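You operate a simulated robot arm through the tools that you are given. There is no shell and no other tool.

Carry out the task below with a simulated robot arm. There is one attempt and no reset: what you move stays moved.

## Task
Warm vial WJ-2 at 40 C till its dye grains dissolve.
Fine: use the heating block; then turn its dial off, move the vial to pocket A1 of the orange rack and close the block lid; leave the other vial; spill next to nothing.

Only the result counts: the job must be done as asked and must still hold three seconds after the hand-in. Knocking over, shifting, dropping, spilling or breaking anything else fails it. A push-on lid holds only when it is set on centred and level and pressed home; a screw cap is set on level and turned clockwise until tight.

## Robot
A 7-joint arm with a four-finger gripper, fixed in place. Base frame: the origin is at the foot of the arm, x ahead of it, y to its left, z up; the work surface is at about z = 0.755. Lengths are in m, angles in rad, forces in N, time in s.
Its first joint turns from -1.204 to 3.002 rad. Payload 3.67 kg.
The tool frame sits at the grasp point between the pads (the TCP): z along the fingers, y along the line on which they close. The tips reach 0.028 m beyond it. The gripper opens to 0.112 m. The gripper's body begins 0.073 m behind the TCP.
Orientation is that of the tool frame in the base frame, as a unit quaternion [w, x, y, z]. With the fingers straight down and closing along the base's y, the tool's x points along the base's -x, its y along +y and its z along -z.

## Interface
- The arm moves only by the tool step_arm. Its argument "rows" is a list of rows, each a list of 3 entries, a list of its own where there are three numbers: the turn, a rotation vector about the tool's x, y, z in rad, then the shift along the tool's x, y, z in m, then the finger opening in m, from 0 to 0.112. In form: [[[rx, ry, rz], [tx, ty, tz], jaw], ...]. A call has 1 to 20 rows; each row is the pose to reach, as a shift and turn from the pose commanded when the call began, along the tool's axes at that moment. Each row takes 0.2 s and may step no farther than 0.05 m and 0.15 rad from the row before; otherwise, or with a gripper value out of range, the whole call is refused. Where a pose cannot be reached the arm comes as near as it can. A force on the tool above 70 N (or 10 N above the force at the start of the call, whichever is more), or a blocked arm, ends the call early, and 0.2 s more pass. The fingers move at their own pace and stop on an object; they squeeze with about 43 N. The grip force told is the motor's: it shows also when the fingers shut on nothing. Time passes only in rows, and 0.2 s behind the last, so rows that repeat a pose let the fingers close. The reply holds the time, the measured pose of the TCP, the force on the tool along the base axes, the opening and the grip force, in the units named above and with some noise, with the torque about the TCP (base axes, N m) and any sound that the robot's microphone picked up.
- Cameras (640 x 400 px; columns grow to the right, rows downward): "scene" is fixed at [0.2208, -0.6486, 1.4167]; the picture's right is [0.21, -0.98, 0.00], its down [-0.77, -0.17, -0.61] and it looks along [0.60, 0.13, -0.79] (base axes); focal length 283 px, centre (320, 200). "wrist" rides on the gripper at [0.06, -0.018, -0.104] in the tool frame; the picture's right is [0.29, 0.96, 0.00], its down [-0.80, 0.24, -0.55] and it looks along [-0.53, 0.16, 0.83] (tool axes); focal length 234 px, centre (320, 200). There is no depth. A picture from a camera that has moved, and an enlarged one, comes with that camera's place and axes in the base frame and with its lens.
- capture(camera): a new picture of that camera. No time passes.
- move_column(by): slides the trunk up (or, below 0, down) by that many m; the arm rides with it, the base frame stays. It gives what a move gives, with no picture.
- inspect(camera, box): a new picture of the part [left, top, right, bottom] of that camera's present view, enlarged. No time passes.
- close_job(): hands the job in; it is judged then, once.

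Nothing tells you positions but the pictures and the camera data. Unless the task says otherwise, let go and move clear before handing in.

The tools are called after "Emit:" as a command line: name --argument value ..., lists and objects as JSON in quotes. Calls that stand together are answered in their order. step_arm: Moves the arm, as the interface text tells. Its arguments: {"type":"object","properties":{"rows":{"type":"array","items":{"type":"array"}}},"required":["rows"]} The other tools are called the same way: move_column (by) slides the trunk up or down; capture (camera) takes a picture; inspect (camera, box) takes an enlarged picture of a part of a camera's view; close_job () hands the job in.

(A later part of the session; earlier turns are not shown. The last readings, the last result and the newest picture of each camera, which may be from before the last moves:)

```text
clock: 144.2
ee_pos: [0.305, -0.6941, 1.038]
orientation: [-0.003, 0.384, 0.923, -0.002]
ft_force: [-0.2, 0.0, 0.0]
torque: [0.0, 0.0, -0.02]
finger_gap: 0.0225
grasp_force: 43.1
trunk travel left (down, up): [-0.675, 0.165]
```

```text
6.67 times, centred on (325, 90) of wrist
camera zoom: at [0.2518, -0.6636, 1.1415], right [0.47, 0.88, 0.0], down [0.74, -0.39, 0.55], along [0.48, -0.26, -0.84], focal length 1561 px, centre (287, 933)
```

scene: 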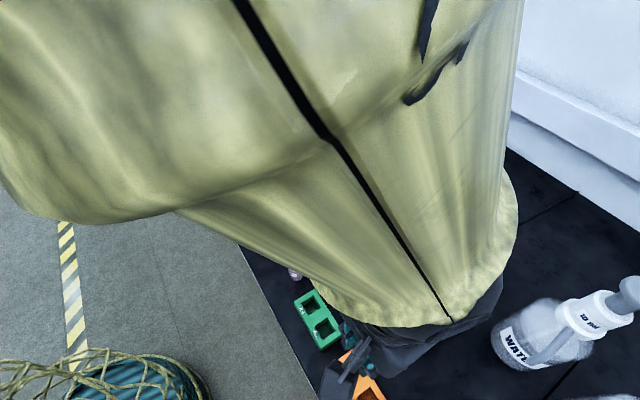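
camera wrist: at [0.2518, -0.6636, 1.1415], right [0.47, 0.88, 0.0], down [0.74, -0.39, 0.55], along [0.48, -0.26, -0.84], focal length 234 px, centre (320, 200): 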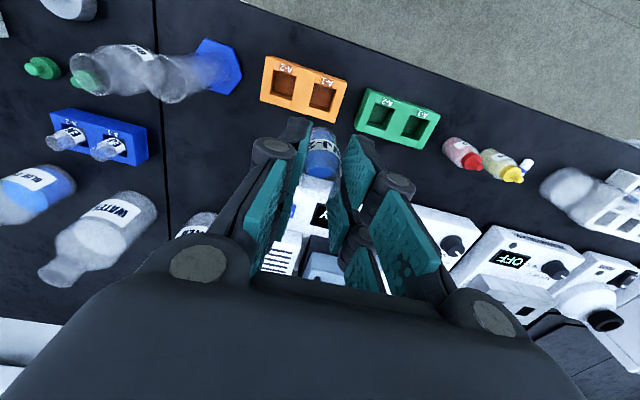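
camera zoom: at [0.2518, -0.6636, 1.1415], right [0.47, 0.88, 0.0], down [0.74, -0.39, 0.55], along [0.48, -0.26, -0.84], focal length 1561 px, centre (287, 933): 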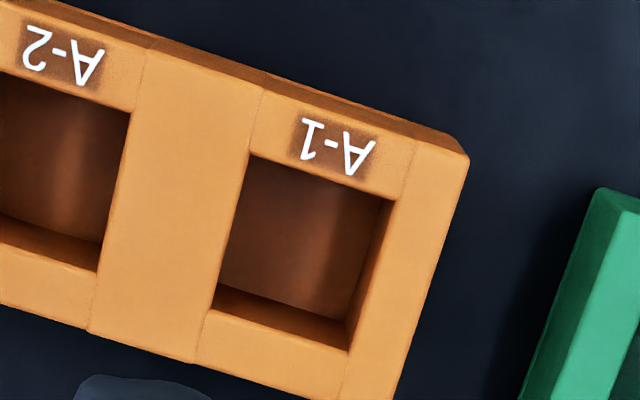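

A-1 is within about 3 mm of the tool axis. I'll descend partway and re-check.

Emit:
step_arm --rows '[[[0, 0, 0], [0, 0.001, 0.006], 0.02], [[0, 0, 0], [0, 0.0018, 0.018], 0.02], [[0, 0, 0], [0, 0.0018, 0.034], 0.02], [[0, 0, 0], [0, 0.0018, 0.054], 0.02], [[0, 0, 0], [0, 0.0018, 0.076], 0.02], [[0, 0, 0], [0, 0.0018, 0.098], 0.02], [[0, 0, 0], [0, 0.0018, 0.116], 0.02], [[0, 0, 0], [0, 0.0018, 0.128], 0.02], [[0, 0, 0], [0, 0.0018, 0.134], 0.02], [[0, 0, 0], [0, 0.0018, 0.134], 0.02]]'

Emit:
capture --camera "wrist"

Emit:
inspect --camera "wrist" --box '[250, 50, 410, 210]'

Emit:
inspect --camera "scene" --box '[290, 300, 430, 400]'

```text
clock: 146.4
ee_pos: [0.3063, -0.691, 0.9048]
orientation: [-0.002, 0.384, 0.923, -0.002]
ft_force: [-0.3, -0.3, -0.9]
torque: [0.01, 0.01, 0.0]
finger_gap: 0.0224
grasp_force: 43.1
trunk travel left (down, up): [-0.675, 0.165]
```

```text
taken
camera wrist: at [0.2518, -0.6622, 1.0073], right [0.47, 0.88, 0.0], down [0.74, -0.39, 0.55], along [0.48, -0.26, -0.84], focal length 234 px, centre (320, 200)
```

wrist: 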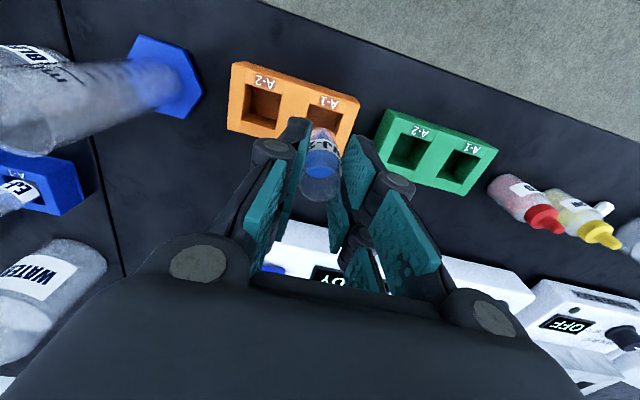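

```text
2.50 times, centred on (330, 130) of wrist
camera zoom: at [0.2518, -0.6622, 1.0073], right [0.47, 0.88, 0.0], down [0.74, -0.39, 0.55], along [0.48, -0.26, -0.84], focal length 585 px, centre (295, 375)
```

zoom: 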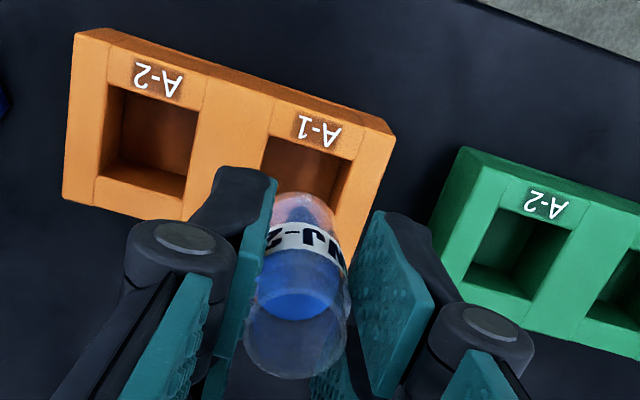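

```text
4.00 times, centred on (360, 350) of scene
camera zoom: at [0.2208, -0.6486, 1.4167], right [0.21, -0.98, 0.0], down [-0.77, -0.17, -0.61], along [0.6, 0.13, -0.79], focal length 1132 px, centre (160, -400)
```

zoom: 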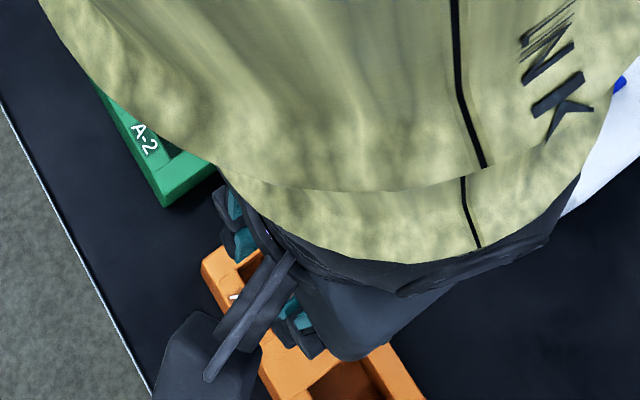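

The vial and pocket A-1 line up within about 2 mm. I'll nudge slightly and lower to just above the rack.

Emit:
step_arm --rows '[[[0, 0, 0], [-0.0015, 0.001, 0.006], 0.02], [[0, 0, 0], [-0.0015, 0.001, 0.016], 0.02], [[0, 0, 0], [-0.0015, 0.001, 0.028], 0.02], [[0, 0, 0], [-0.0015, 0.001, 0.036], 0.02], [[0, 0, 0], [-0.0015, 0.001, 0.04], 0.02], [[0, 0, 0], [-0.0015, 0.001, 0.04], 0.02]]'

Emit:
inspect --camera "wrist" --box '[250, 50, 410, 210]'

Emit:
inspect --camera "scene" --box '[310, 330, 400, 400]'

```text
clock: 147.8
ee_pos: [0.3068, -0.6912, 0.863]
orientation: [-0.003, 0.383, 0.924, -0.001]
ft_force: [0.0, 0.2, -0.9]
torque: [-0.01, -0.02, 0.03]
finger_gap: 0.0225
grasp_force: 43.7
trunk travel left (down, up): [-0.675, 0.165]
```

```text
2.50 times, centred on (330, 130) of wrist
camera zoom: at [0.2539, -0.6624, 0.9673], right [0.47, 0.88, 0.0], down [0.74, -0.39, 0.55], along [0.48, -0.26, -0.84], focal length 585 px, centre (295, 375)
```

zoom: 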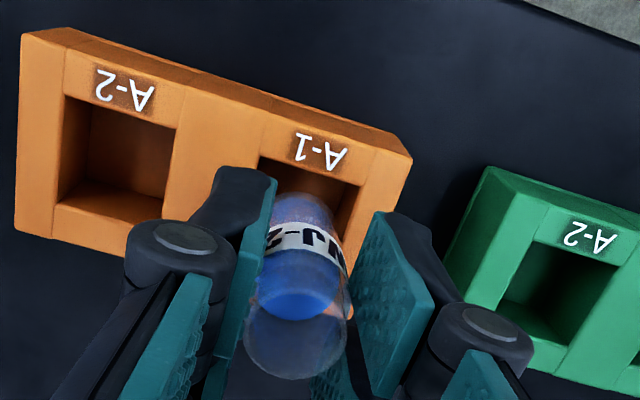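

```text
5.71 times, centred on (355, 365) of scene
camera zoom: at [0.2208, -0.6486, 1.4167], right [0.21, -0.98, 0.0], down [-0.77, -0.17, -0.61], along [0.6, 0.13, -0.79], focal length 1617 px, centre (120, -743)
```

zoom: 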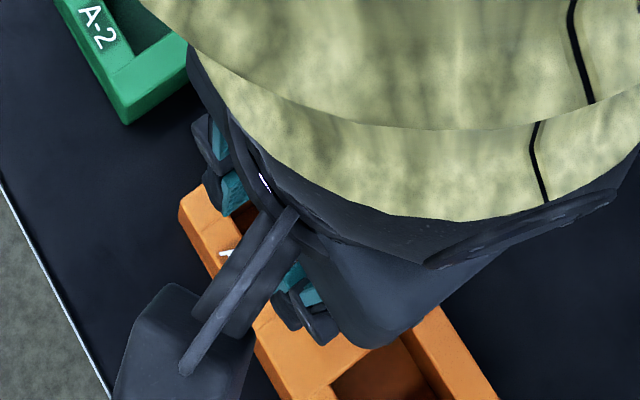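

The vial bottom is centred over A-1. I'll lower it into the pocket.

Emit:
step_arm --rows '[[[0, 0, 0], [0, 0, 0.005], 0.02], [[0, 0, 0], [0, 0, 0.011], 0.02], [[0, 0, 0], [0, 0, 0.017], 0.02], [[0, 0, 0], [0, 0, 0.023], 0.02], [[0, 0, 0], [0, 0, 0.028], 0.02], [[0, 0, 0], [0, 0, 0.028], 0.02]]'

Emit:
inspect --camera "wrist" --box '[250, 50, 410, 210]'

```text
clock: 149.2
ee_pos: [0.3084, -0.6909, 0.8362]
orientation: [-0.002, 0.384, 0.923, -0.002]
ft_force: [0.1, 0.9, 0.1]
torque: [-0.02, 0.01, -0.01]
finger_gap: 0.0223
grasp_force: 43.3
trunk travel left (down, up): [-0.675, 0.165]
```

```text
2.50 times, centred on (330, 130) of wrist
camera zoom: at [0.2534, -0.6622, 0.9396], right [0.47, 0.88, 0.0], down [0.74, -0.39, 0.55], along [0.48, -0.26, -0.84], focal length 585 px, centre (295, 375)
```

zoom: 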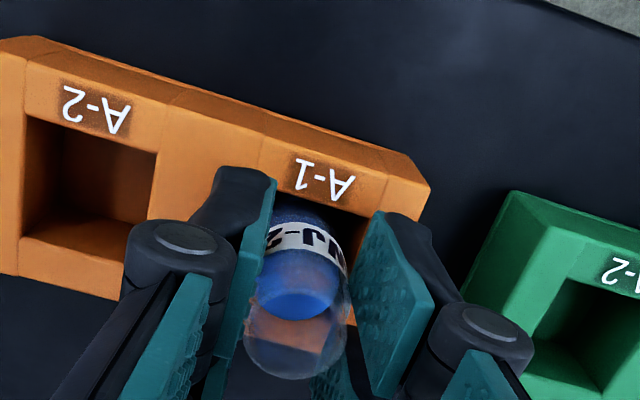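

It's entering cleanly with no contact force. I'll lower the rest of the way in fine steps.

Emit:
step_arm --rows '[[[0, 0, 0], [0, 0, 0.002], 0.02], [[0, 0, 0], [0, 0, 0.004], 0.02], [[0, 0, 0], [0, 0, 0.006], 0.02], [[0, 0, 0], [0, 0, 0.008], 0.02]]'

Emit:
inspect --camera "wrist" --box '[250, 50, 410, 210]'

```text
clock: 150.2
ee_pos: [0.3081, -0.6916, 0.8289]
orientation: [-0.002, 0.383, 0.924, -0.003]
ft_force: [-0.3, 0.0, 11.3]
torque: [0.03, 0.04, 0.01]
finger_gap: 0.0223
grasp_force: 43.4
trunk travel left (down, up): [-0.675, 0.165]
```

```text
2.50 times, centred on (330, 130) of wrist
camera zoom: at [0.2536, -0.6623, 0.9324], right [0.47, 0.88, -0.01], down [0.74, -0.39, 0.55], along [0.48, -0.27, -0.83], focal length 585 px, centre (295, 375)
```

zoom: 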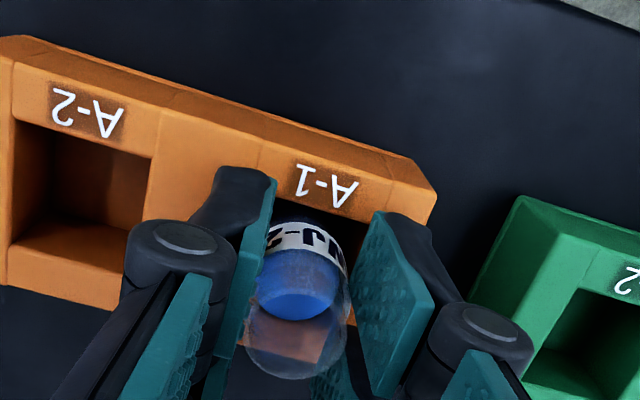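

The vial has touched bottom gently (11 N). I'll open the fingers and rise straight up.

Emit:
step_arm --rows '[[[0, 0, 0], [0, 0, -0.001], 0.022], [[0, 0, 0], [0, 0, -0.001], 0.028], [[0, 0, 0], [0, 0, -0.001], 0.036], [[0, 0, 0], [0, 0, -0.001], 0.044], [[0, 0, 0], [0, 0, -0.001], 0.044], [[0, 0, 0], [0, 0, -0.012], 0.046], [[0, 0, 0], [0, 0, -0.03], 0.048], [[0, 0, 0], [0, 0, -0.06], 0.05], [[0, 0, 0], [0, 0, -0.1], 0.05], [[0, 0, 0], [0, 0, -0.15], 0.05], [[0, 0, 0], [0, 0, -0.2], 0.05]]'

Emit:
inspect --camera "wrist" --box '[250, 40, 410, 200]'

```text
clock: 152.6
ee_pos: [0.3087, -0.6885, 1.0298]
orientation: [-0.001, 0.384, 0.923, -0.002]
ft_force: [-0.5, 1.2, -0.2]
torque: [-0.02, -0.01, -0.01]
finger_gap: 0.0499
grasp_force: 0.2
trunk travel left (down, up): [-0.675, 0.165]
```

```text
2.50 times, centred on (330, 120) of wrist
camera zoom: at [0.2546, -0.6597, 1.1329], right [0.47, 0.88, -0.01], down [0.74, -0.39, 0.55], along [0.48, -0.27, -0.83], focal length 585 px, centre (295, 400)
```

zoom: 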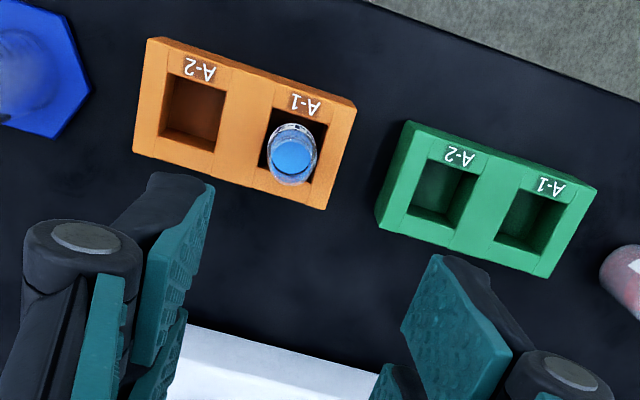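

WJ-2 is standing in orange A-1. Next is closing the lid: I'll travel back toward the heating block at a safe height.

Emit:
step_arm --rows '[[[0, 0, 0], [0, 0.03, -0.03], 0.05], [[0, 0, 0], [0, 0.07, -0.05], 0.05], [[0, 0, 0], [0, 0.115, -0.07], 0.05], [[0, 0, 0], [0, 0.16, -0.07], 0.05], [[0, 0, 0], [0, 0.205, -0.07], 0.05], [[0, 0, 0], [0, 0.25, -0.07], 0.05], [[0, 0, 0], [0, 0.295, -0.07], 0.03], [[0, 0, 0], [0, 0.34, -0.07], 0.0], [[0, 0, 0], [0, 0.385, -0.07], 0.0], [[0, 0, 0], [0, 0.43, -0.07], 0.0]]'

Emit:
step_arm --rows '[[[0, 0, -0.1428], [-0.02, 0, 0], 0.0], [[0, 0, -0.2856], [-0.04, 0, 0], 0.0], [[0, 0, -0.4284], [-0.06, 0, 0], 0.0], [[0, 0, -0.5712], [-0.08, 0, 0], 0.0], [[0, 0, -0.714], [-0.1, 0, 0], 0.0], [[0, 0, -0.8568], [-0.12, 0, 0], 0.0], [[0, 0, -0.9996], [-0.14, 0, 0], 0.0], [[0, 0, -1.1424], [-0.16, 0, 0], 0.0], [[0, 0, -1.2852], [-0.18, 0, 0], 0.0], [[0, 0, -1.428], [-0.2, 0, 0], 0.0], [[0, 0, -1.5708], [-0.2, 0, 0], 0.0]]'

Emit:
capture --camera "scene"

Emit:
capture --camera "wrist"

```text
clock: 154.8
ee_pos: [0.6147, -0.3849, 1.0938]
orientation: [-0.003, 0.383, 0.924, -0.003]
ft_force: [1.0, 0.2, -0.6]
torque: [-0.01, -0.03, 0.0]
finger_gap: 0.0
grasp_force: 35.0
trunk travel left (down, up): [-0.675, 0.165]
```

```text
clock: 157.2
ee_pos: [0.7552, -0.5294, 1.0949]
orientation: [-0.003, -0.383, 0.924, 0.0]
ft_force: [-0.1, -0.4, 1.0]
torque: [0.02, -0.01, -0.01]
finger_gap: 0.0001
grasp_force: 35.9
trunk travel left (down, up): [-0.675, 0.165]
```

```text
taken
```

scene: 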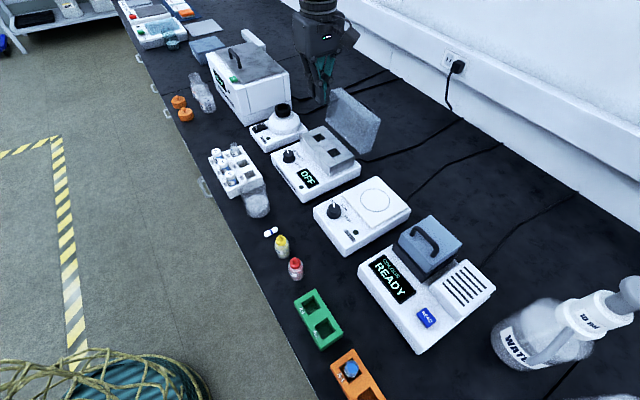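

```text
taken
camera wrist: at [0.7269, -0.5847, 1.199], right [-0.88, 0.47, 0.01], down [0.4, 0.73, 0.55], along [0.26, 0.49, -0.84], focal length 234 px, centre (320, 200)
```

wrist: 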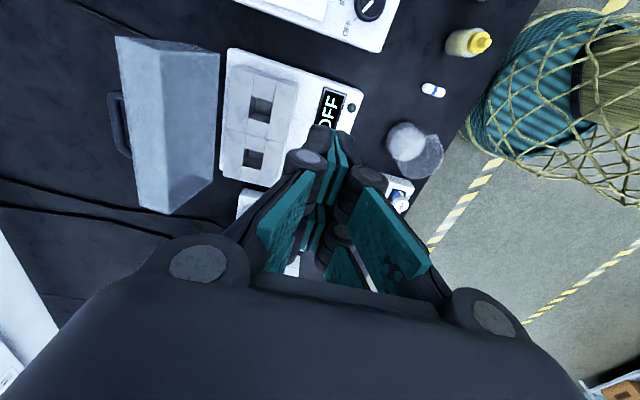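

The block shows OFF and the lid is still open. I'll zoom in to measure the lid's top edge and handle before pulling it forward.

Emit:
inspect --camera "wrist" --box '[90, 20, 270, 220]'

Emit:
inspect --camera "scene" --box '[310, 70, 400, 180]'

```text
2.00 times, centred on (180, 120) of wrist
camera zoom: at [0.7269, -0.5847, 1.199], right [-0.88, 0.47, 0.01], down [0.4, 0.73, 0.55], along [0.26, 0.49, -0.84], focal length 468 px, centre (600, 360)
```

zoom: 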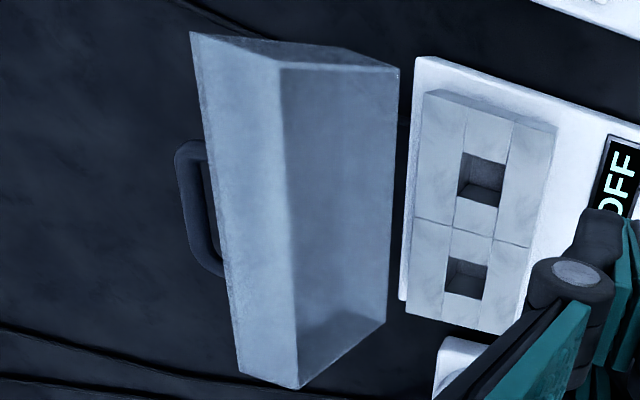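

```text
3.64 times, centred on (355, 125) of scene
camera zoom: at [0.2208, -0.6486, 1.4167], right [0.21, -0.98, 0.0], down [-0.77, -0.17, -0.61], along [0.6, 0.13, -0.79], focal length 1029 px, centre (193, 473)
```

zoom: 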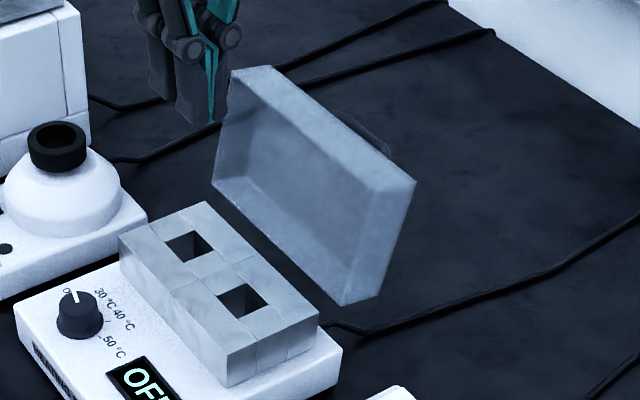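

The lid's top edge is at n≈1.06–1.10, z≈0.95, spanning s 0.146–0.336, with the handle in the middle third. I'll tilt the closed fingers and pass over the lid near its right end, clear of the handle.

Emit:
step_arm --rows '[[[0.121, 0, 0], [-0.002, -0.035, 0], 0.0], [[0.242, 0, 0], [-0.004, -0.07, 0], 0.0], [[0.363, 0, 0], [-0.006, -0.105, 0], 0.0], [[0.484, 0, 0], [-0.008, -0.1417, 0.005], 0.0], [[0.484, 0, 0], [-0.008, -0.17, 0.03], 0.0], [[0.484, 0, 0], [-0.008, -0.204, 0.065], 0.0], [[0.484, 0, 0], [-0.008, -0.204, 0.075], 0.0], [[0.484, 0, 0], [-0.008, -0.204, 0.075], 0.0]]'

Emit:
inspect --camera "scene" --box '[310, 40, 410, 180]'

Emit:
capture --camera "wrist"

```text
clock: 159.0
ee_pos: [0.9055, -0.6696, 1.0181]
orientation: [0.087, -0.371, 0.898, -0.22]
ft_force: [-1.1, -0.8, -0.6]
torque: [-0.02, 0.02, 0.02]
finger_gap: 0.0
grasp_force: 35.3
trunk travel left (down, up): [-0.675, 0.165]
```

```text
2.86 times, centred on (360, 110) of scene
camera zoom: at [0.2208, -0.6486, 1.4167], right [0.21, -0.98, 0.0], down [-0.77, -0.17, -0.61], along [0.6, 0.13, -0.79], focal length 809 px, centre (206, 457)
```

zoom: 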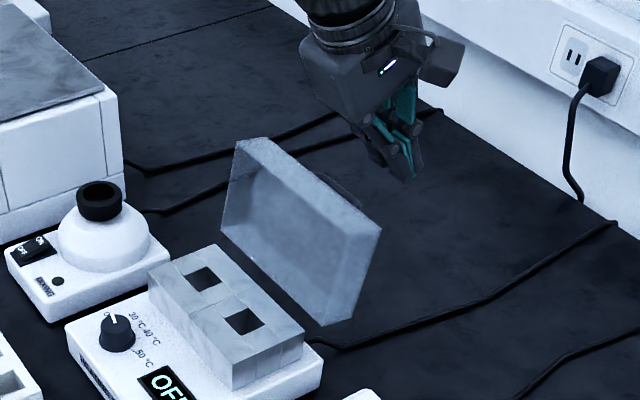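

```text
taken
camera wrist: at [0.8413, -0.6893, 1.118], right [-0.81, 0.4, -0.44], down [0.24, 0.9, 0.38], along [0.54, 0.2, -0.82], focal length 234 px, centre (320, 200)
```

wrist: 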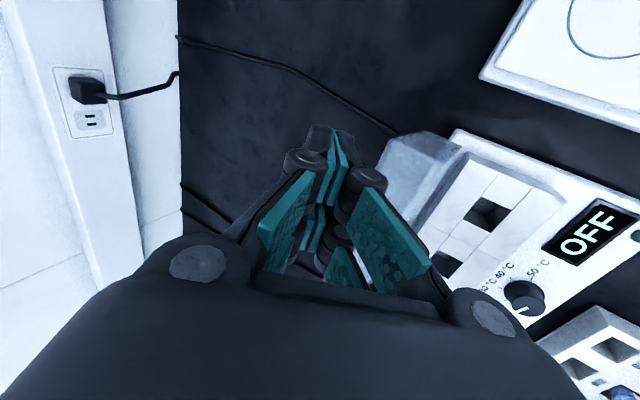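

The fingertips are behind and above the lid's top edge. I'll lower them behind the lid.

Emit:
step_arm --rows '[[[0, 0, 0], [0, -0.0053, 0.0028], 0.0], [[0, 0, 0], [0, 0.004, 0.021], 0.0], [[0, 0, 0], [0, 0.014, 0.04], 0.0], [[0, 0, 0], [0, 0.0254, 0.0612], 0.0], [[0, 0, 0], [0, 0.0254, 0.0612], 0.0]]'

Emit:
inspect --camera "scene" --box '[310, 40, 410, 180]'

Emit:
capture --camera "wrist"

```text
clock: 160.2
ee_pos: [0.9093, -0.6731, 0.9533]
orientation: [0.089, -0.372, 0.897, -0.221]
ft_force: [0.3, 0.0, 0.5]
torque: [0.01, 0.02, 0.02]
finger_gap: 0.0002
grasp_force: 35.7
trunk travel left (down, up): [-0.675, 0.165]
```

```text
2.86 times, centred on (360, 110) of scene
camera zoom: at [0.2208, -0.6486, 1.4167], right [0.21, -0.98, 0.0], down [-0.77, -0.17, -0.61], along [0.6, 0.13, -0.79], focal length 809 px, centre (206, 457)
```

zoom: 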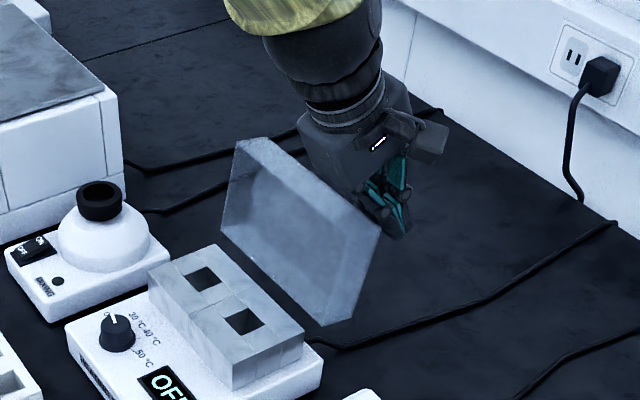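

```text
taken
camera wrist: at [0.8437, -0.6927, 1.0536], right [-0.81, 0.4, -0.44], down [0.24, 0.9, 0.38], along [0.54, 0.2, -0.81], focal length 234 px, centre (320, 200)
```

wrist: 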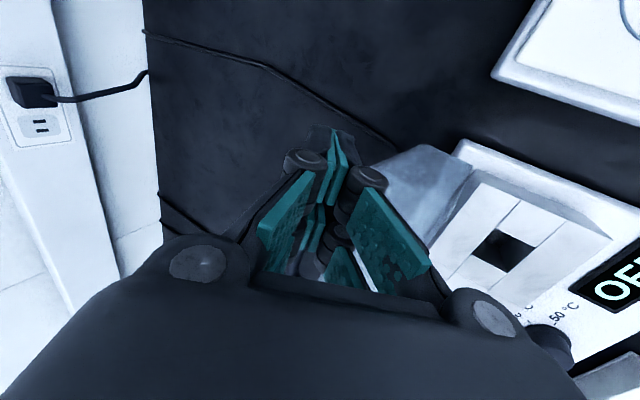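

The fingers are behind the lid without contact. I'll pull it forward slowly.

Emit:
step_arm --rows '[[[0, 0, 0], [0, 0.0089, -0.0047], 0.0], [[0, 0, 0], [0, 0.0177, -0.0093], 0.0], [[0, 0, 0], [0, 0.0266, -0.014], 0.0], [[0, 0, 0], [0, 0.0354, -0.0186], 0.0], [[0, 0, 0], [0, 0.0443, -0.0233], 0.0]]'

Emit:
inspect --camera "scene" --box '[310, 60, 400, 180]'

```text
clock: 161.4
ee_pos: [0.8717, -0.6377, 0.9509]
orientation: [0.087, -0.372, 0.898, -0.22]
ft_force: [-0.5, 0.1, 0.6]
torque: [0.02, 0.04, -0.01]
finger_gap: 0.0
grasp_force: 35.6
trunk travel left (down, up): [-0.675, 0.165]
```

```text
3.33 times, centred on (355, 120) of scene
camera zoom: at [0.2208, -0.6486, 1.4167], right [0.21, -0.98, 0.0], down [-0.77, -0.17, -0.61], along [0.6, 0.13, -0.79], focal length 944 px, centre (203, 467)
```

zoom: 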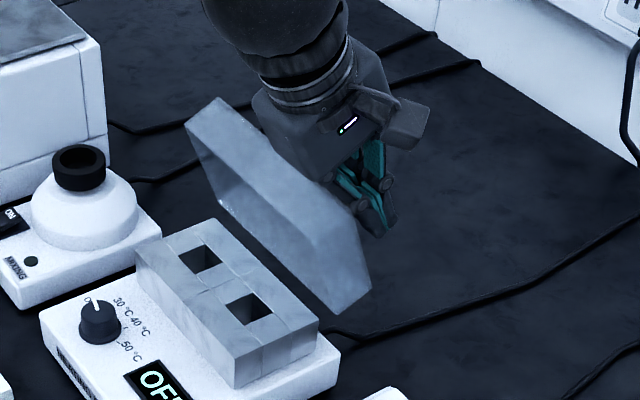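

The lid is coming forward with no resistance. I'll pull a little further, toward the angle where it rested before.

Emit:
step_arm --rows '[[[0, 0, 0], [0, 0.0089, -0.0047], 0.0], [[0, 0, 0], [0, 0.0177, -0.0093], 0.0]]'

Emit:
inspect --camera "scene" --box '[280, 70, 380, 190]'

```text
clock: 162.0
ee_pos: [0.8582, -0.6243, 0.9531]
orientation: [0.089, -0.372, 0.897, -0.221]
ft_force: [-0.5, 0.1, 1.0]
torque: [0.01, -0.01, -0.01]
finger_gap: 0.0001
grasp_force: 35.8
trunk travel left (down, up): [-0.675, 0.165]
```

```text
3.33 times, centred on (330, 130) of scene
camera zoom: at [0.2208, -0.6486, 1.4167], right [0.21, -0.98, 0.0], down [-0.77, -0.17, -0.61], along [0.6, 0.13, -0.79], focal length 944 px, centre (287, 433)
```

zoom: 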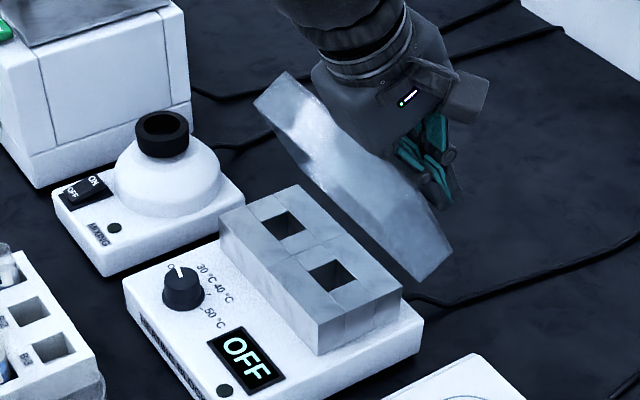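

Emit:
step_arm --rows '[[[0, 0, 0], [0, -0.002, 0], 0.0], [[0, 0, 0], [0, -0.004, 0], 0.0], [[0, 0, 0], [0, -0.004, 0], 0.0], [[0, 0, 0], [0, -0.004, 0], 0.0]]'

Emit:
inspect --camera "scene" --box '[280, 70, 380, 190]'

Emit:
capture --camera "wrist"

```text
clock: 163.0
ee_pos: [0.8614, -0.626, 0.9547]
orientation: [0.089, -0.371, 0.897, -0.221]
ft_force: [0.7, 0.2, 0.1]
torque: [0.01, -0.02, 0.01]
finger_gap: 0.0001
grasp_force: 34.9
trunk travel left (down, up): [-0.675, 0.165]
```

```text
3.33 times, centred on (330, 130) of scene
camera zoom: at [0.2208, -0.6486, 1.4167], right [0.21, -0.98, 0.0], down [-0.77, -0.17, -0.61], along [0.6, 0.13, -0.79], focal length 944 px, centre (287, 433)
```

zoom: 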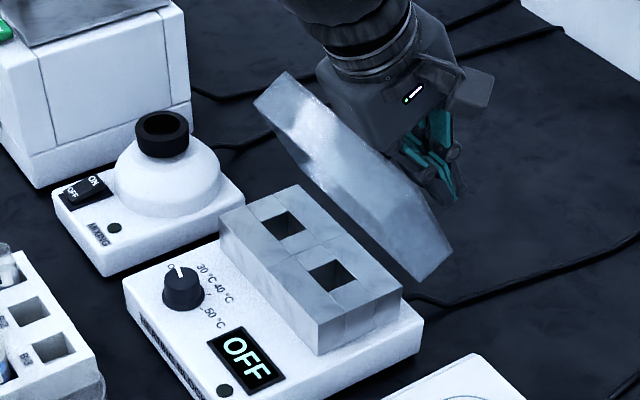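

```text
taken
camera wrist: at [0.7972, -0.6454, 1.0548], right [-0.81, 0.4, -0.44], down [0.24, 0.9, 0.38], along [0.54, 0.2, -0.82], focal length 234 px, centre (320, 200)
```

wrist: 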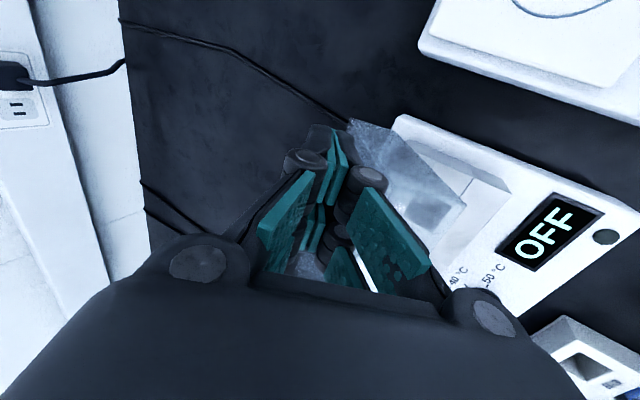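

The lid holds by hinge friction at this angle. I'll lift the fingers clear and then take the handle to close it in a controlled way.

Emit:
step_arm --rows '[[[0, 0, 0], [0, -0.006, 0.0], 0.0], [[0, 0, 0], [0, -0.02, -0.025], 0.0], [[0, 0, 0], [0, -0.035, -0.055], 0.0], [[0, 0, 0], [0, -0.05, -0.09], 0.02], [[0, 0, 0], [0, -0.03, -0.12], 0.036], [[0, 0, 0], [0.0, 0.0, -0.14], 0.036]]'

Emit:
inspect --camera "scene" --box '[280, 70, 380, 190]'

Emit:
capture --camera "wrist"

```text
clock: 164.4
ee_pos: [0.8158, -0.5781, 1.0801]
orientation: [0.089, -0.371, 0.897, -0.221]
ft_force: [-1.1, 0.4, 0.2]
torque: [0.01, -0.06, -0.02]
finger_gap: 0.0358
grasp_force: 0.1
trunk travel left (down, up): [-0.675, 0.165]
```

```text
3.33 times, centred on (330, 130) of scene
camera zoom: at [0.2208, -0.6486, 1.4167], right [0.21, -0.98, 0.0], down [-0.77, -0.17, -0.61], along [0.6, 0.13, -0.79], focal length 944 px, centre (287, 433)
```

zoom: 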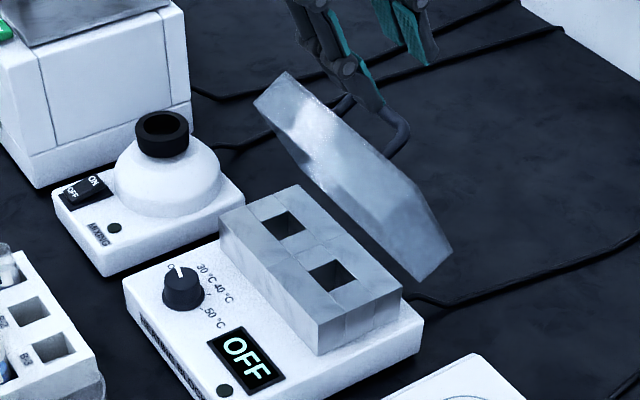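

```text
taken
camera wrist: at [0.7505, -0.5978, 1.1806], right [-0.81, 0.4, -0.44], down [0.23, 0.9, 0.38], along [0.54, 0.2, -0.81], focal length 234 px, centre (320, 200)
```

wrist: 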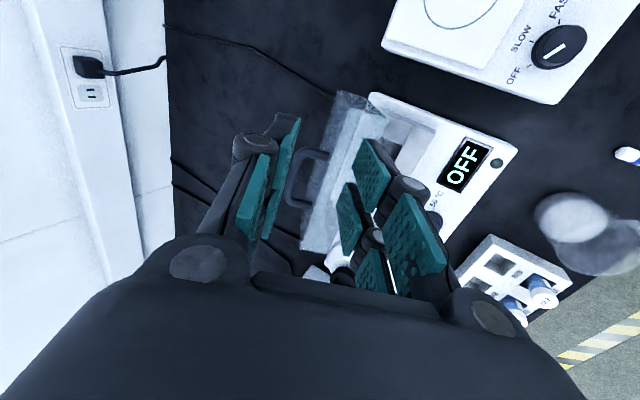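

Emit:
inspect --camera "wrist" --box '[250, 80, 400, 260]'

Emit:
inspect --camera "scene" --box '[315, 70, 365, 130]'

```text
2.22 times, centred on (325, 170) of wrist
camera zoom: at [0.7505, -0.5978, 1.1806], right [-0.81, 0.4, -0.44], down [0.23, 0.9, 0.38], along [0.54, 0.2, -0.81], focal length 520 px, centre (309, 267)
```

zoom: 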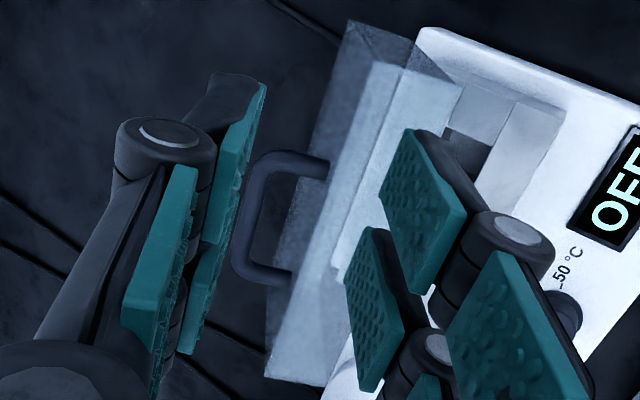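

```text
6.67 times, centred on (340, 100) of scene
camera zoom: at [0.2208, -0.6486, 1.4167], right [0.21, -0.98, 0.0], down [-0.77, -0.17, -0.61], along [0.6, 0.13, -0.79], focal length 1887 px, centre (187, 867)
```

zoom: 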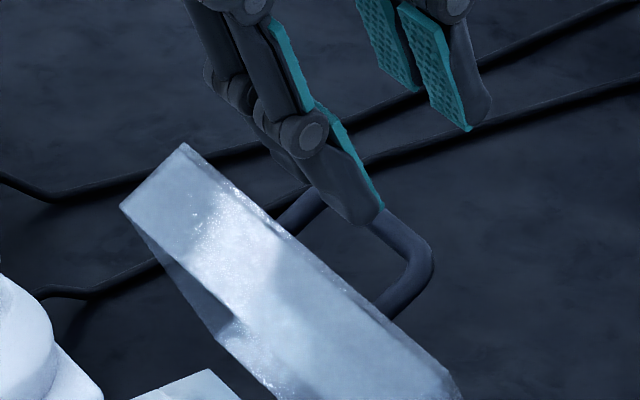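

The handle bar is visible at about n=1.055, z=0.965. I'll line the slightly open, tilted fingers up with it and approach until the tips are just above the bar.

Emit:
step_arm --rows '[[[0, 0, 0], [-0.035, -0.004, 0], 0.03], [[0, 0, 0], [-0.0703, -0.008, 0], 0.026], [[0, 0, 0], [-0.0703, -0.008, 0.03], 0.026], [[0, 0, 0], [-0.0703, -0.008, 0.06], 0.026], [[0, 0, 0], [-0.0703, -0.008, 0.08], 0.026], [[0, 0, 0], [-0.0703, -0.008, 0.08], 0.026]]'

Emit:
capture --camera "wrist"

Emit:
inspect --camera "wrist" --box '[230, 80, 430, 260]'

Emit:
inspect --camera "scene" --box '[315, 70, 365, 130]'

```text
clock: 165.8
ee_pos: [0.897, -0.5607, 1.0109]
orientation: [0.088, -0.372, 0.897, -0.221]
ft_force: [0.4, -0.6, -0.1]
torque: [-0.01, 0.01, 0.0]
finger_gap: 0.0261
grasp_force: 0.0
trunk travel left (down, up): [-0.675, 0.165]
```

```text
taken
camera wrist: at [0.8322, -0.5807, 1.1105], right [-0.81, 0.4, -0.44], down [0.23, 0.9, 0.38], along [0.54, 0.2, -0.82], focal length 234 px, centre (320, 200)
```

wrist: 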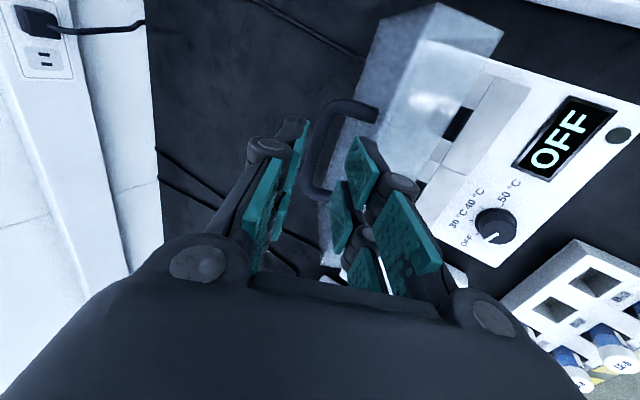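

```text
2.22 times, centred on (330, 170) of wrist
camera zoom: at [0.8322, -0.5807, 1.1105], right [-0.81, 0.4, -0.44], down [0.23, 0.9, 0.38], along [0.54, 0.2, -0.82], focal length 520 px, centre (298, 267)
```

zoom: 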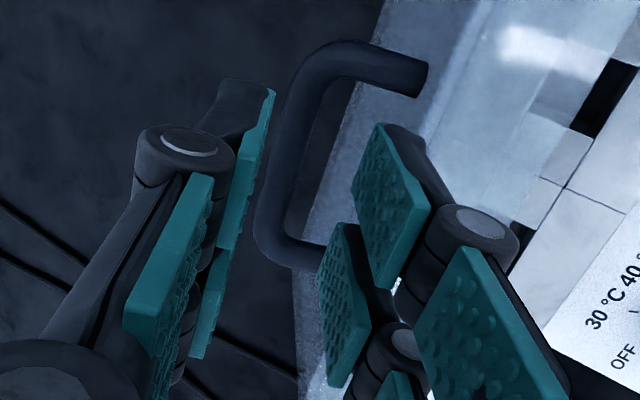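

```text
6.67 times, centred on (340, 100) of scene
camera zoom: at [0.2208, -0.6486, 1.4167], right [0.21, -0.98, 0.0], down [-0.77, -0.17, -0.61], along [0.6, 0.13, -0.79], focal length 1887 px, centre (187, 867)
```

zoom: 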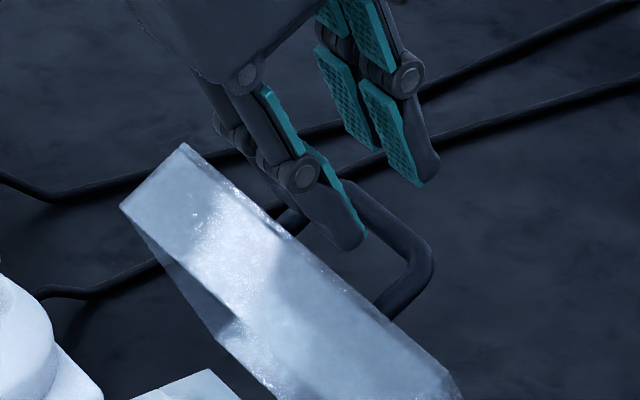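

The bar lies slightly toward the rear finger. I'll shift about 6 mm and move in around it.

Emit:
step_arm --rows '[[[0, 0, 0], [0, -0.006, 0], 0.026], [[0, 0, 0], [0, -0.006, 0.01], 0.026], [[0, 0, 0], [0, -0.006, 0.02], 0.026]]'

Emit:
inspect --camera "wrist" --box '[230, 80, 430, 260]'

Emit:
inspect --camera "scene" --box '[315, 70, 365, 130]'

```text
clock: 166.6
ee_pos: [0.9087, -0.5721, 0.9954]
orientation: [0.089, -0.371, 0.898, -0.22]
ft_force: [0.5, -0.5, 0.0]
torque: [-0.04, 0.0, -0.04]
finger_gap: 0.0258
grasp_force: 0.1
trunk travel left (down, up): [-0.675, 0.165]
```

```text
2.22 times, centred on (330, 170) of wrist
camera zoom: at [0.8431, -0.5919, 1.0955], right [-0.81, 0.4, -0.44], down [0.24, 0.9, 0.38], along [0.54, 0.2, -0.82], focal length 520 px, centre (298, 267)
```

zoom: 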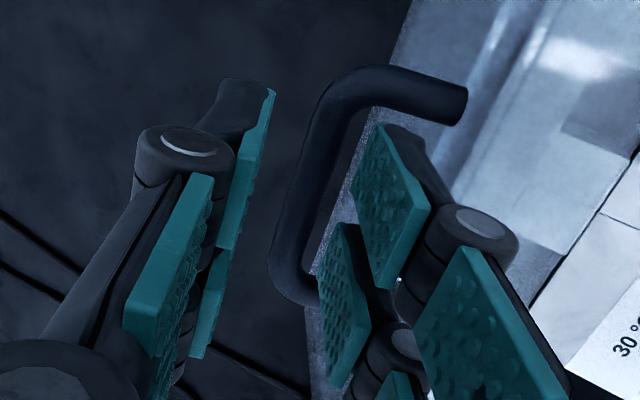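

```text
6.67 times, centred on (340, 100) of scene
camera zoom: at [0.2208, -0.6486, 1.4167], right [0.21, -0.98, 0.0], down [-0.77, -0.17, -0.61], along [0.6, 0.13, -0.79], focal length 1887 px, centre (187, 867)
```

zoom: 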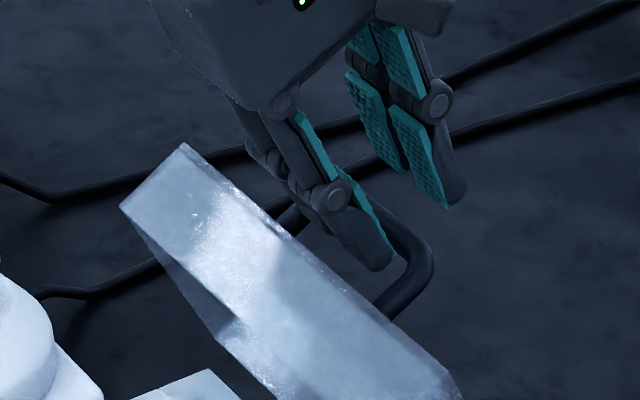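

Emit:
step_arm --rows '[[[0, 0, 0], [0, 0, 0.007], 0.026], [[0, 0, 0], [0, 0, 0.014], 0.026], [[0, 0, 0], [0, 0, 0.02], 0.026]]'

Emit:
inspect --camera "wrist" --box '[230, 80, 430, 260]'

Emit:
inspect --camera "scene" --box '[315, 70, 365, 130]'

```text
clock: 167.4
ee_pos: [0.9141, -0.5785, 0.9788]
orientation: [0.089, -0.37, 0.898, -0.221]
ft_force: [0.1, 0.4, 0.0]
torque: [0.02, 0.01, 0.0]
finger_gap: 0.0263
grasp_force: 0.1
trunk travel left (down, up): [-0.675, 0.165]
```

```text
2.22 times, centred on (330, 170) of wrist
camera zoom: at [0.8493, -0.5974, 1.0786], right [-0.81, 0.4, -0.44], down [0.23, 0.9, 0.38], along [0.54, 0.2, -0.82], focal length 520 px, centre (298, 267)
```

zoom: 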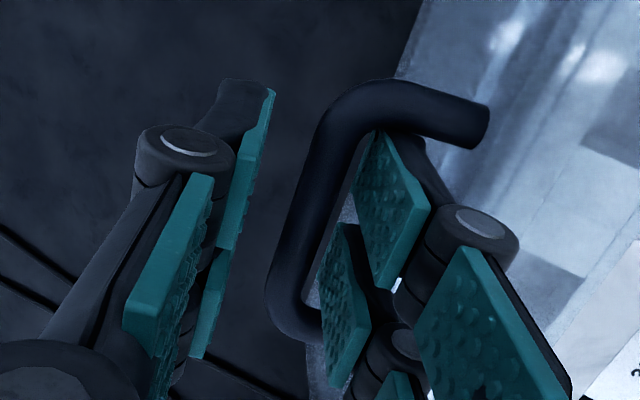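

```text
6.67 times, centred on (340, 100) of scene
camera zoom: at [0.2208, -0.6486, 1.4167], right [0.21, -0.98, 0.0], down [-0.77, -0.17, -0.61], along [0.6, 0.13, -0.79], focal length 1887 px, centre (187, 867)
```

zoom: 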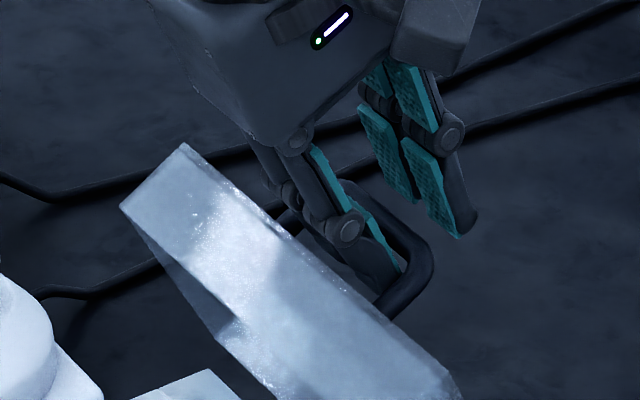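

The bar is between the fingertips. I'll go a bit deeper and close on it.

Emit:
step_arm --rows '[[[0, 0, 0], [0, 0, 0.007], 0.026], [[0, 0, 0], [0, 0, 0.015], 0.026], [[0, 0, 0], [0, 0, 0.015], 0.018], [[0, 0, 0], [0, 0, 0.015], 0.01], [[0, 0, 0], [0, 0, 0.015], 0.0], [[0, 0, 0], [0, 0, 0.015], 0.0]]'

Emit:
inspect --camera "wrist" --box '[230, 80, 430, 260]'

Emit:
inspect --camera "scene" --box '[280, 70, 380, 190]'

```text
clock: 168.8
ee_pos: [0.9191, -0.5843, 0.9633]
orientation: [0.087, -0.372, 0.898, -0.219]
ft_force: [-1.2, 1.0, -5.2]
torque: [0.16, -0.15, -0.16]
finger_gap: 0.0099
grasp_force: 45.2
trunk travel left (down, up): [-0.675, 0.165]
```

```text
2.22 times, centred on (330, 170) of wrist
camera zoom: at [0.8544, -0.6029, 1.0643], right [-0.81, 0.4, -0.44], down [0.24, 0.9, 0.38], along [0.54, 0.2, -0.82], focal length 520 px, centre (298, 267)
```

zoom: 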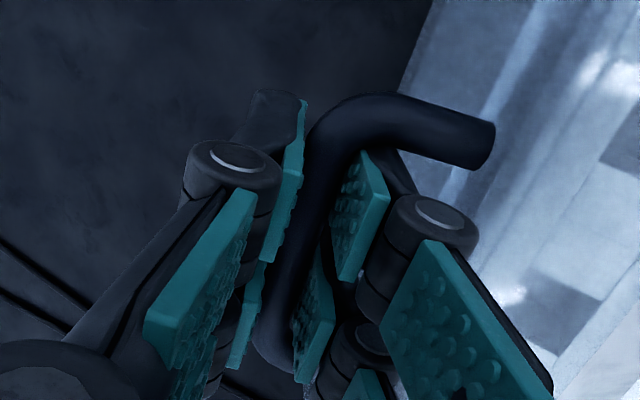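

```text
3.33 times, centred on (330, 130) of scene
camera zoom: at [0.2208, -0.6486, 1.4167], right [0.21, -0.98, 0.0], down [-0.77, -0.17, -0.61], along [0.6, 0.13, -0.79], focal length 944 px, centre (287, 433)
```

zoom: 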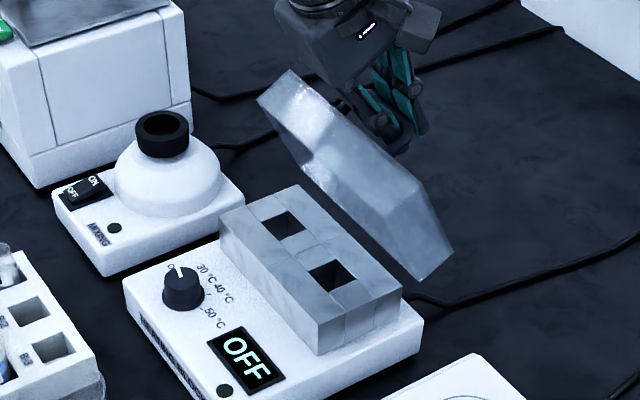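

The handle is gripped. I'll lower the lid along its arc in small steps, watching the force.

Emit:
step_arm --rows '[[[-0.012, 0, 0], [0, 0.0051, -0.0048], 0.0], [[-0.024, 0, 0], [0, 0.0102, -0.0095], 0.0], [[-0.054, 0, 0], [0, 0.0175, -0.0148], 0.0], [[-0.084, 0, 0], [0, 0.0249, -0.0195], 0.0], [[-0.084, 0, 0], [0, 0.0249, -0.0195], 0.0]]'

Emit:
inspect --camera "scene" --box '[280, 70, 380, 190]'

```text
clock: 170.0
ee_pos: [0.8973, -0.5616, 0.9672]
orientation: [0.071, -0.375, 0.906, -0.181]
ft_force: [1.2, -1.8, -20.6]
torque: [0.04, -0.03, -0.14]
finger_gap: 0.0099
grasp_force: 45.2
trunk travel left (down, up): [-0.675, 0.165]
```

```text
3.33 times, centred on (330, 130) of scene
camera zoom: at [0.2208, -0.6486, 1.4167], right [0.21, -0.98, 0.0], down [-0.77, -0.17, -0.61], along [0.6, 0.13, -0.79], focal length 944 px, centre (287, 433)
```

zoom: 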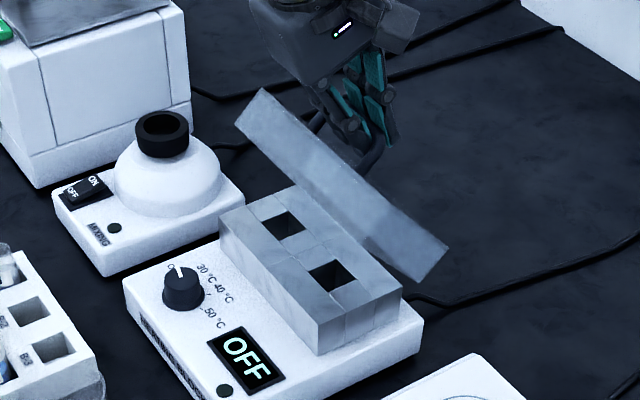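

The lid is coming down; the tool is a few millimetres high, so I'll correct that and continue.

Emit:
step_arm --rows '[[[-0.015, 0, 0], [0, 0.0045, 0.001], 0.0], [[-0.03, 0, 0], [0, 0.009, 0.0], 0.0], [[-0.06, 0, 0], [0, 0.018, -0.0029], 0.0], [[-0.095, 0, 0], [0, 0.0266, -0.0042], 0.0], [[-0.13, 0, 0], [0, 0.0352, -0.0053], 0.0], [[-0.13, 0, 0], [0, 0.0352, -0.0053], 0.0]]'

Emit:
inspect --camera "scene" --box '[280, 70, 380, 190]'

```text
clock: 171.4
ee_pos: [0.8727, -0.5374, 0.9623]
orientation: [0.049, -0.379, 0.916, -0.124]
ft_force: [-1.1, -3.1, -2.7]
torque: [0.34, -0.49, 0.14]
finger_gap: 0.0101
grasp_force: 45.9
trunk travel left (down, up): [-0.675, 0.165]
```

```text
3.33 times, centred on (330, 130) of scene
camera zoom: at [0.2208, -0.6486, 1.4167], right [0.21, -0.98, 0.0], down [-0.77, -0.17, -0.61], along [0.6, 0.13, -0.79], focal length 944 px, centre (287, 433)
```

zoom: 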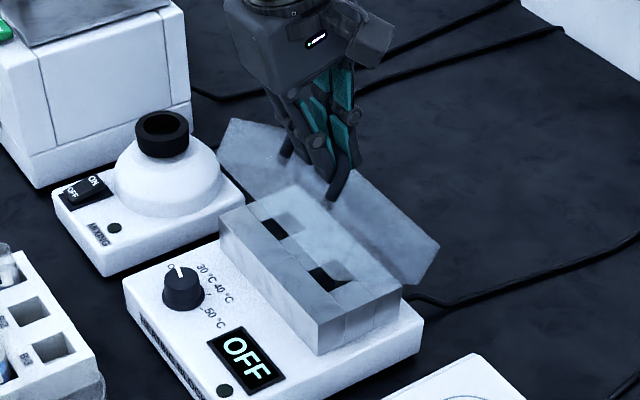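

Tracking well with small force. I'll continue lowering.

Emit:
step_arm --rows '[[[-0.035, 0, 0], [0, 0.0086, 0.0012], 0.0], [[-0.07, 0, 0], [0, 0.0172, 0.003], 0.0], [[-0.11, 0, 0], [0, 0.0253, 0.006], 0.0], [[-0.15, 0, 0], [0, 0.0334, 0.0094], 0.0], [[-0.15, 0, 0], [0, 0.0334, 0.0094], 0.0]]'

Emit:
inspect --camera "scene" --box '[280, 70, 380, 190]'

```text
clock: 172.6
ee_pos: [0.8515, -0.5162, 0.9448]
orientation: [0.02, -0.382, 0.922, -0.055]
ft_force: [1.8, -2.5, -2.3]
torque: [0.41, -0.6, 0.15]
finger_gap: 0.0101
grasp_force: 44.9
trunk travel left (down, up): [-0.675, 0.165]
```

```text
3.33 times, centred on (330, 130) of scene
camera zoom: at [0.2208, -0.6486, 1.4167], right [0.21, -0.98, 0.0], down [-0.77, -0.17, -0.61], along [0.6, 0.13, -0.79], focal length 944 px, centre (287, 433)
```

zoom: 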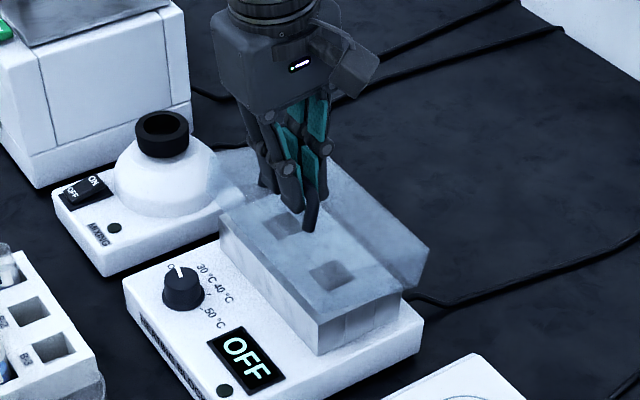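

The lid is almost down. I'll finish the last degrees and press lightly.

Emit:
step_arm --rows '[[[-0.03, 0, 0], [0, 0.0048, 0.0038], 0.0], [[-0.06, 0, 0], [0, 0.0095, 0.0078], 0.0], [[-0.09, 0, 0], [0, 0.0132, 0.0116], 0.0], [[-0.12, 0, 0], [0, 0.0167, 0.0156], 0.0], [[-0.12, 0, 0], [0, 0.0167, 0.0156], 0.0]]'

Emit:
inspect --camera "scene" --box '[280, 70, 380, 190]'

```text
clock: 173.8
ee_pos: [0.841, -0.5052, 0.9279]
orientation: [-0.004, -0.382, 0.924, 0.0]
ft_force: [6.0, -3.1, 2.0]
torque: [-0.59, 0.52, 0.24]
finger_gap: 0.0099
grasp_force: 44.7
trunk travel left (down, up): [-0.675, 0.165]
```

```text
3.33 times, centred on (330, 130) of scene
camera zoom: at [0.2208, -0.6486, 1.4167], right [0.21, -0.98, 0.0], down [-0.77, -0.17, -0.61], along [0.6, 0.13, -0.79], focal length 944 px, centre (287, 433)
```

zoom: 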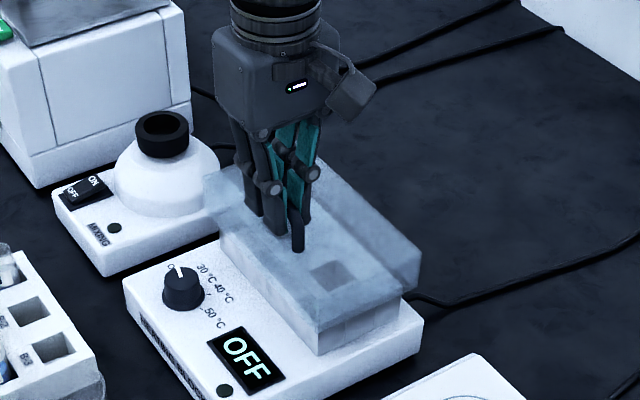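

The lid looks shut. I'll press down a few millimetres to confirm it's seated.

Emit:
step_arm --rows '[[[0, 0, 0], [0, 0, 0.002], 0.0], [[0, 0, 0], [0, 0, 0.004], 0.0], [[0, 0, 0], [0, 0, 0.005], 0.0], [[0, 0, 0], [0, 0, 0.005], 0.0]]'

```text
clock: 174.8
ee_pos: [0.8406, -0.5049, 0.9268]
orientation: [0.0, -0.383, 0.924, -0.001]
ft_force: [12.9, -11.1, 32.8]
torque: [-0.02, -0.17, 0.82]
finger_gap: 0.0101
grasp_force: 44.8
trunk travel left (down, up): [-0.675, 0.165]
```

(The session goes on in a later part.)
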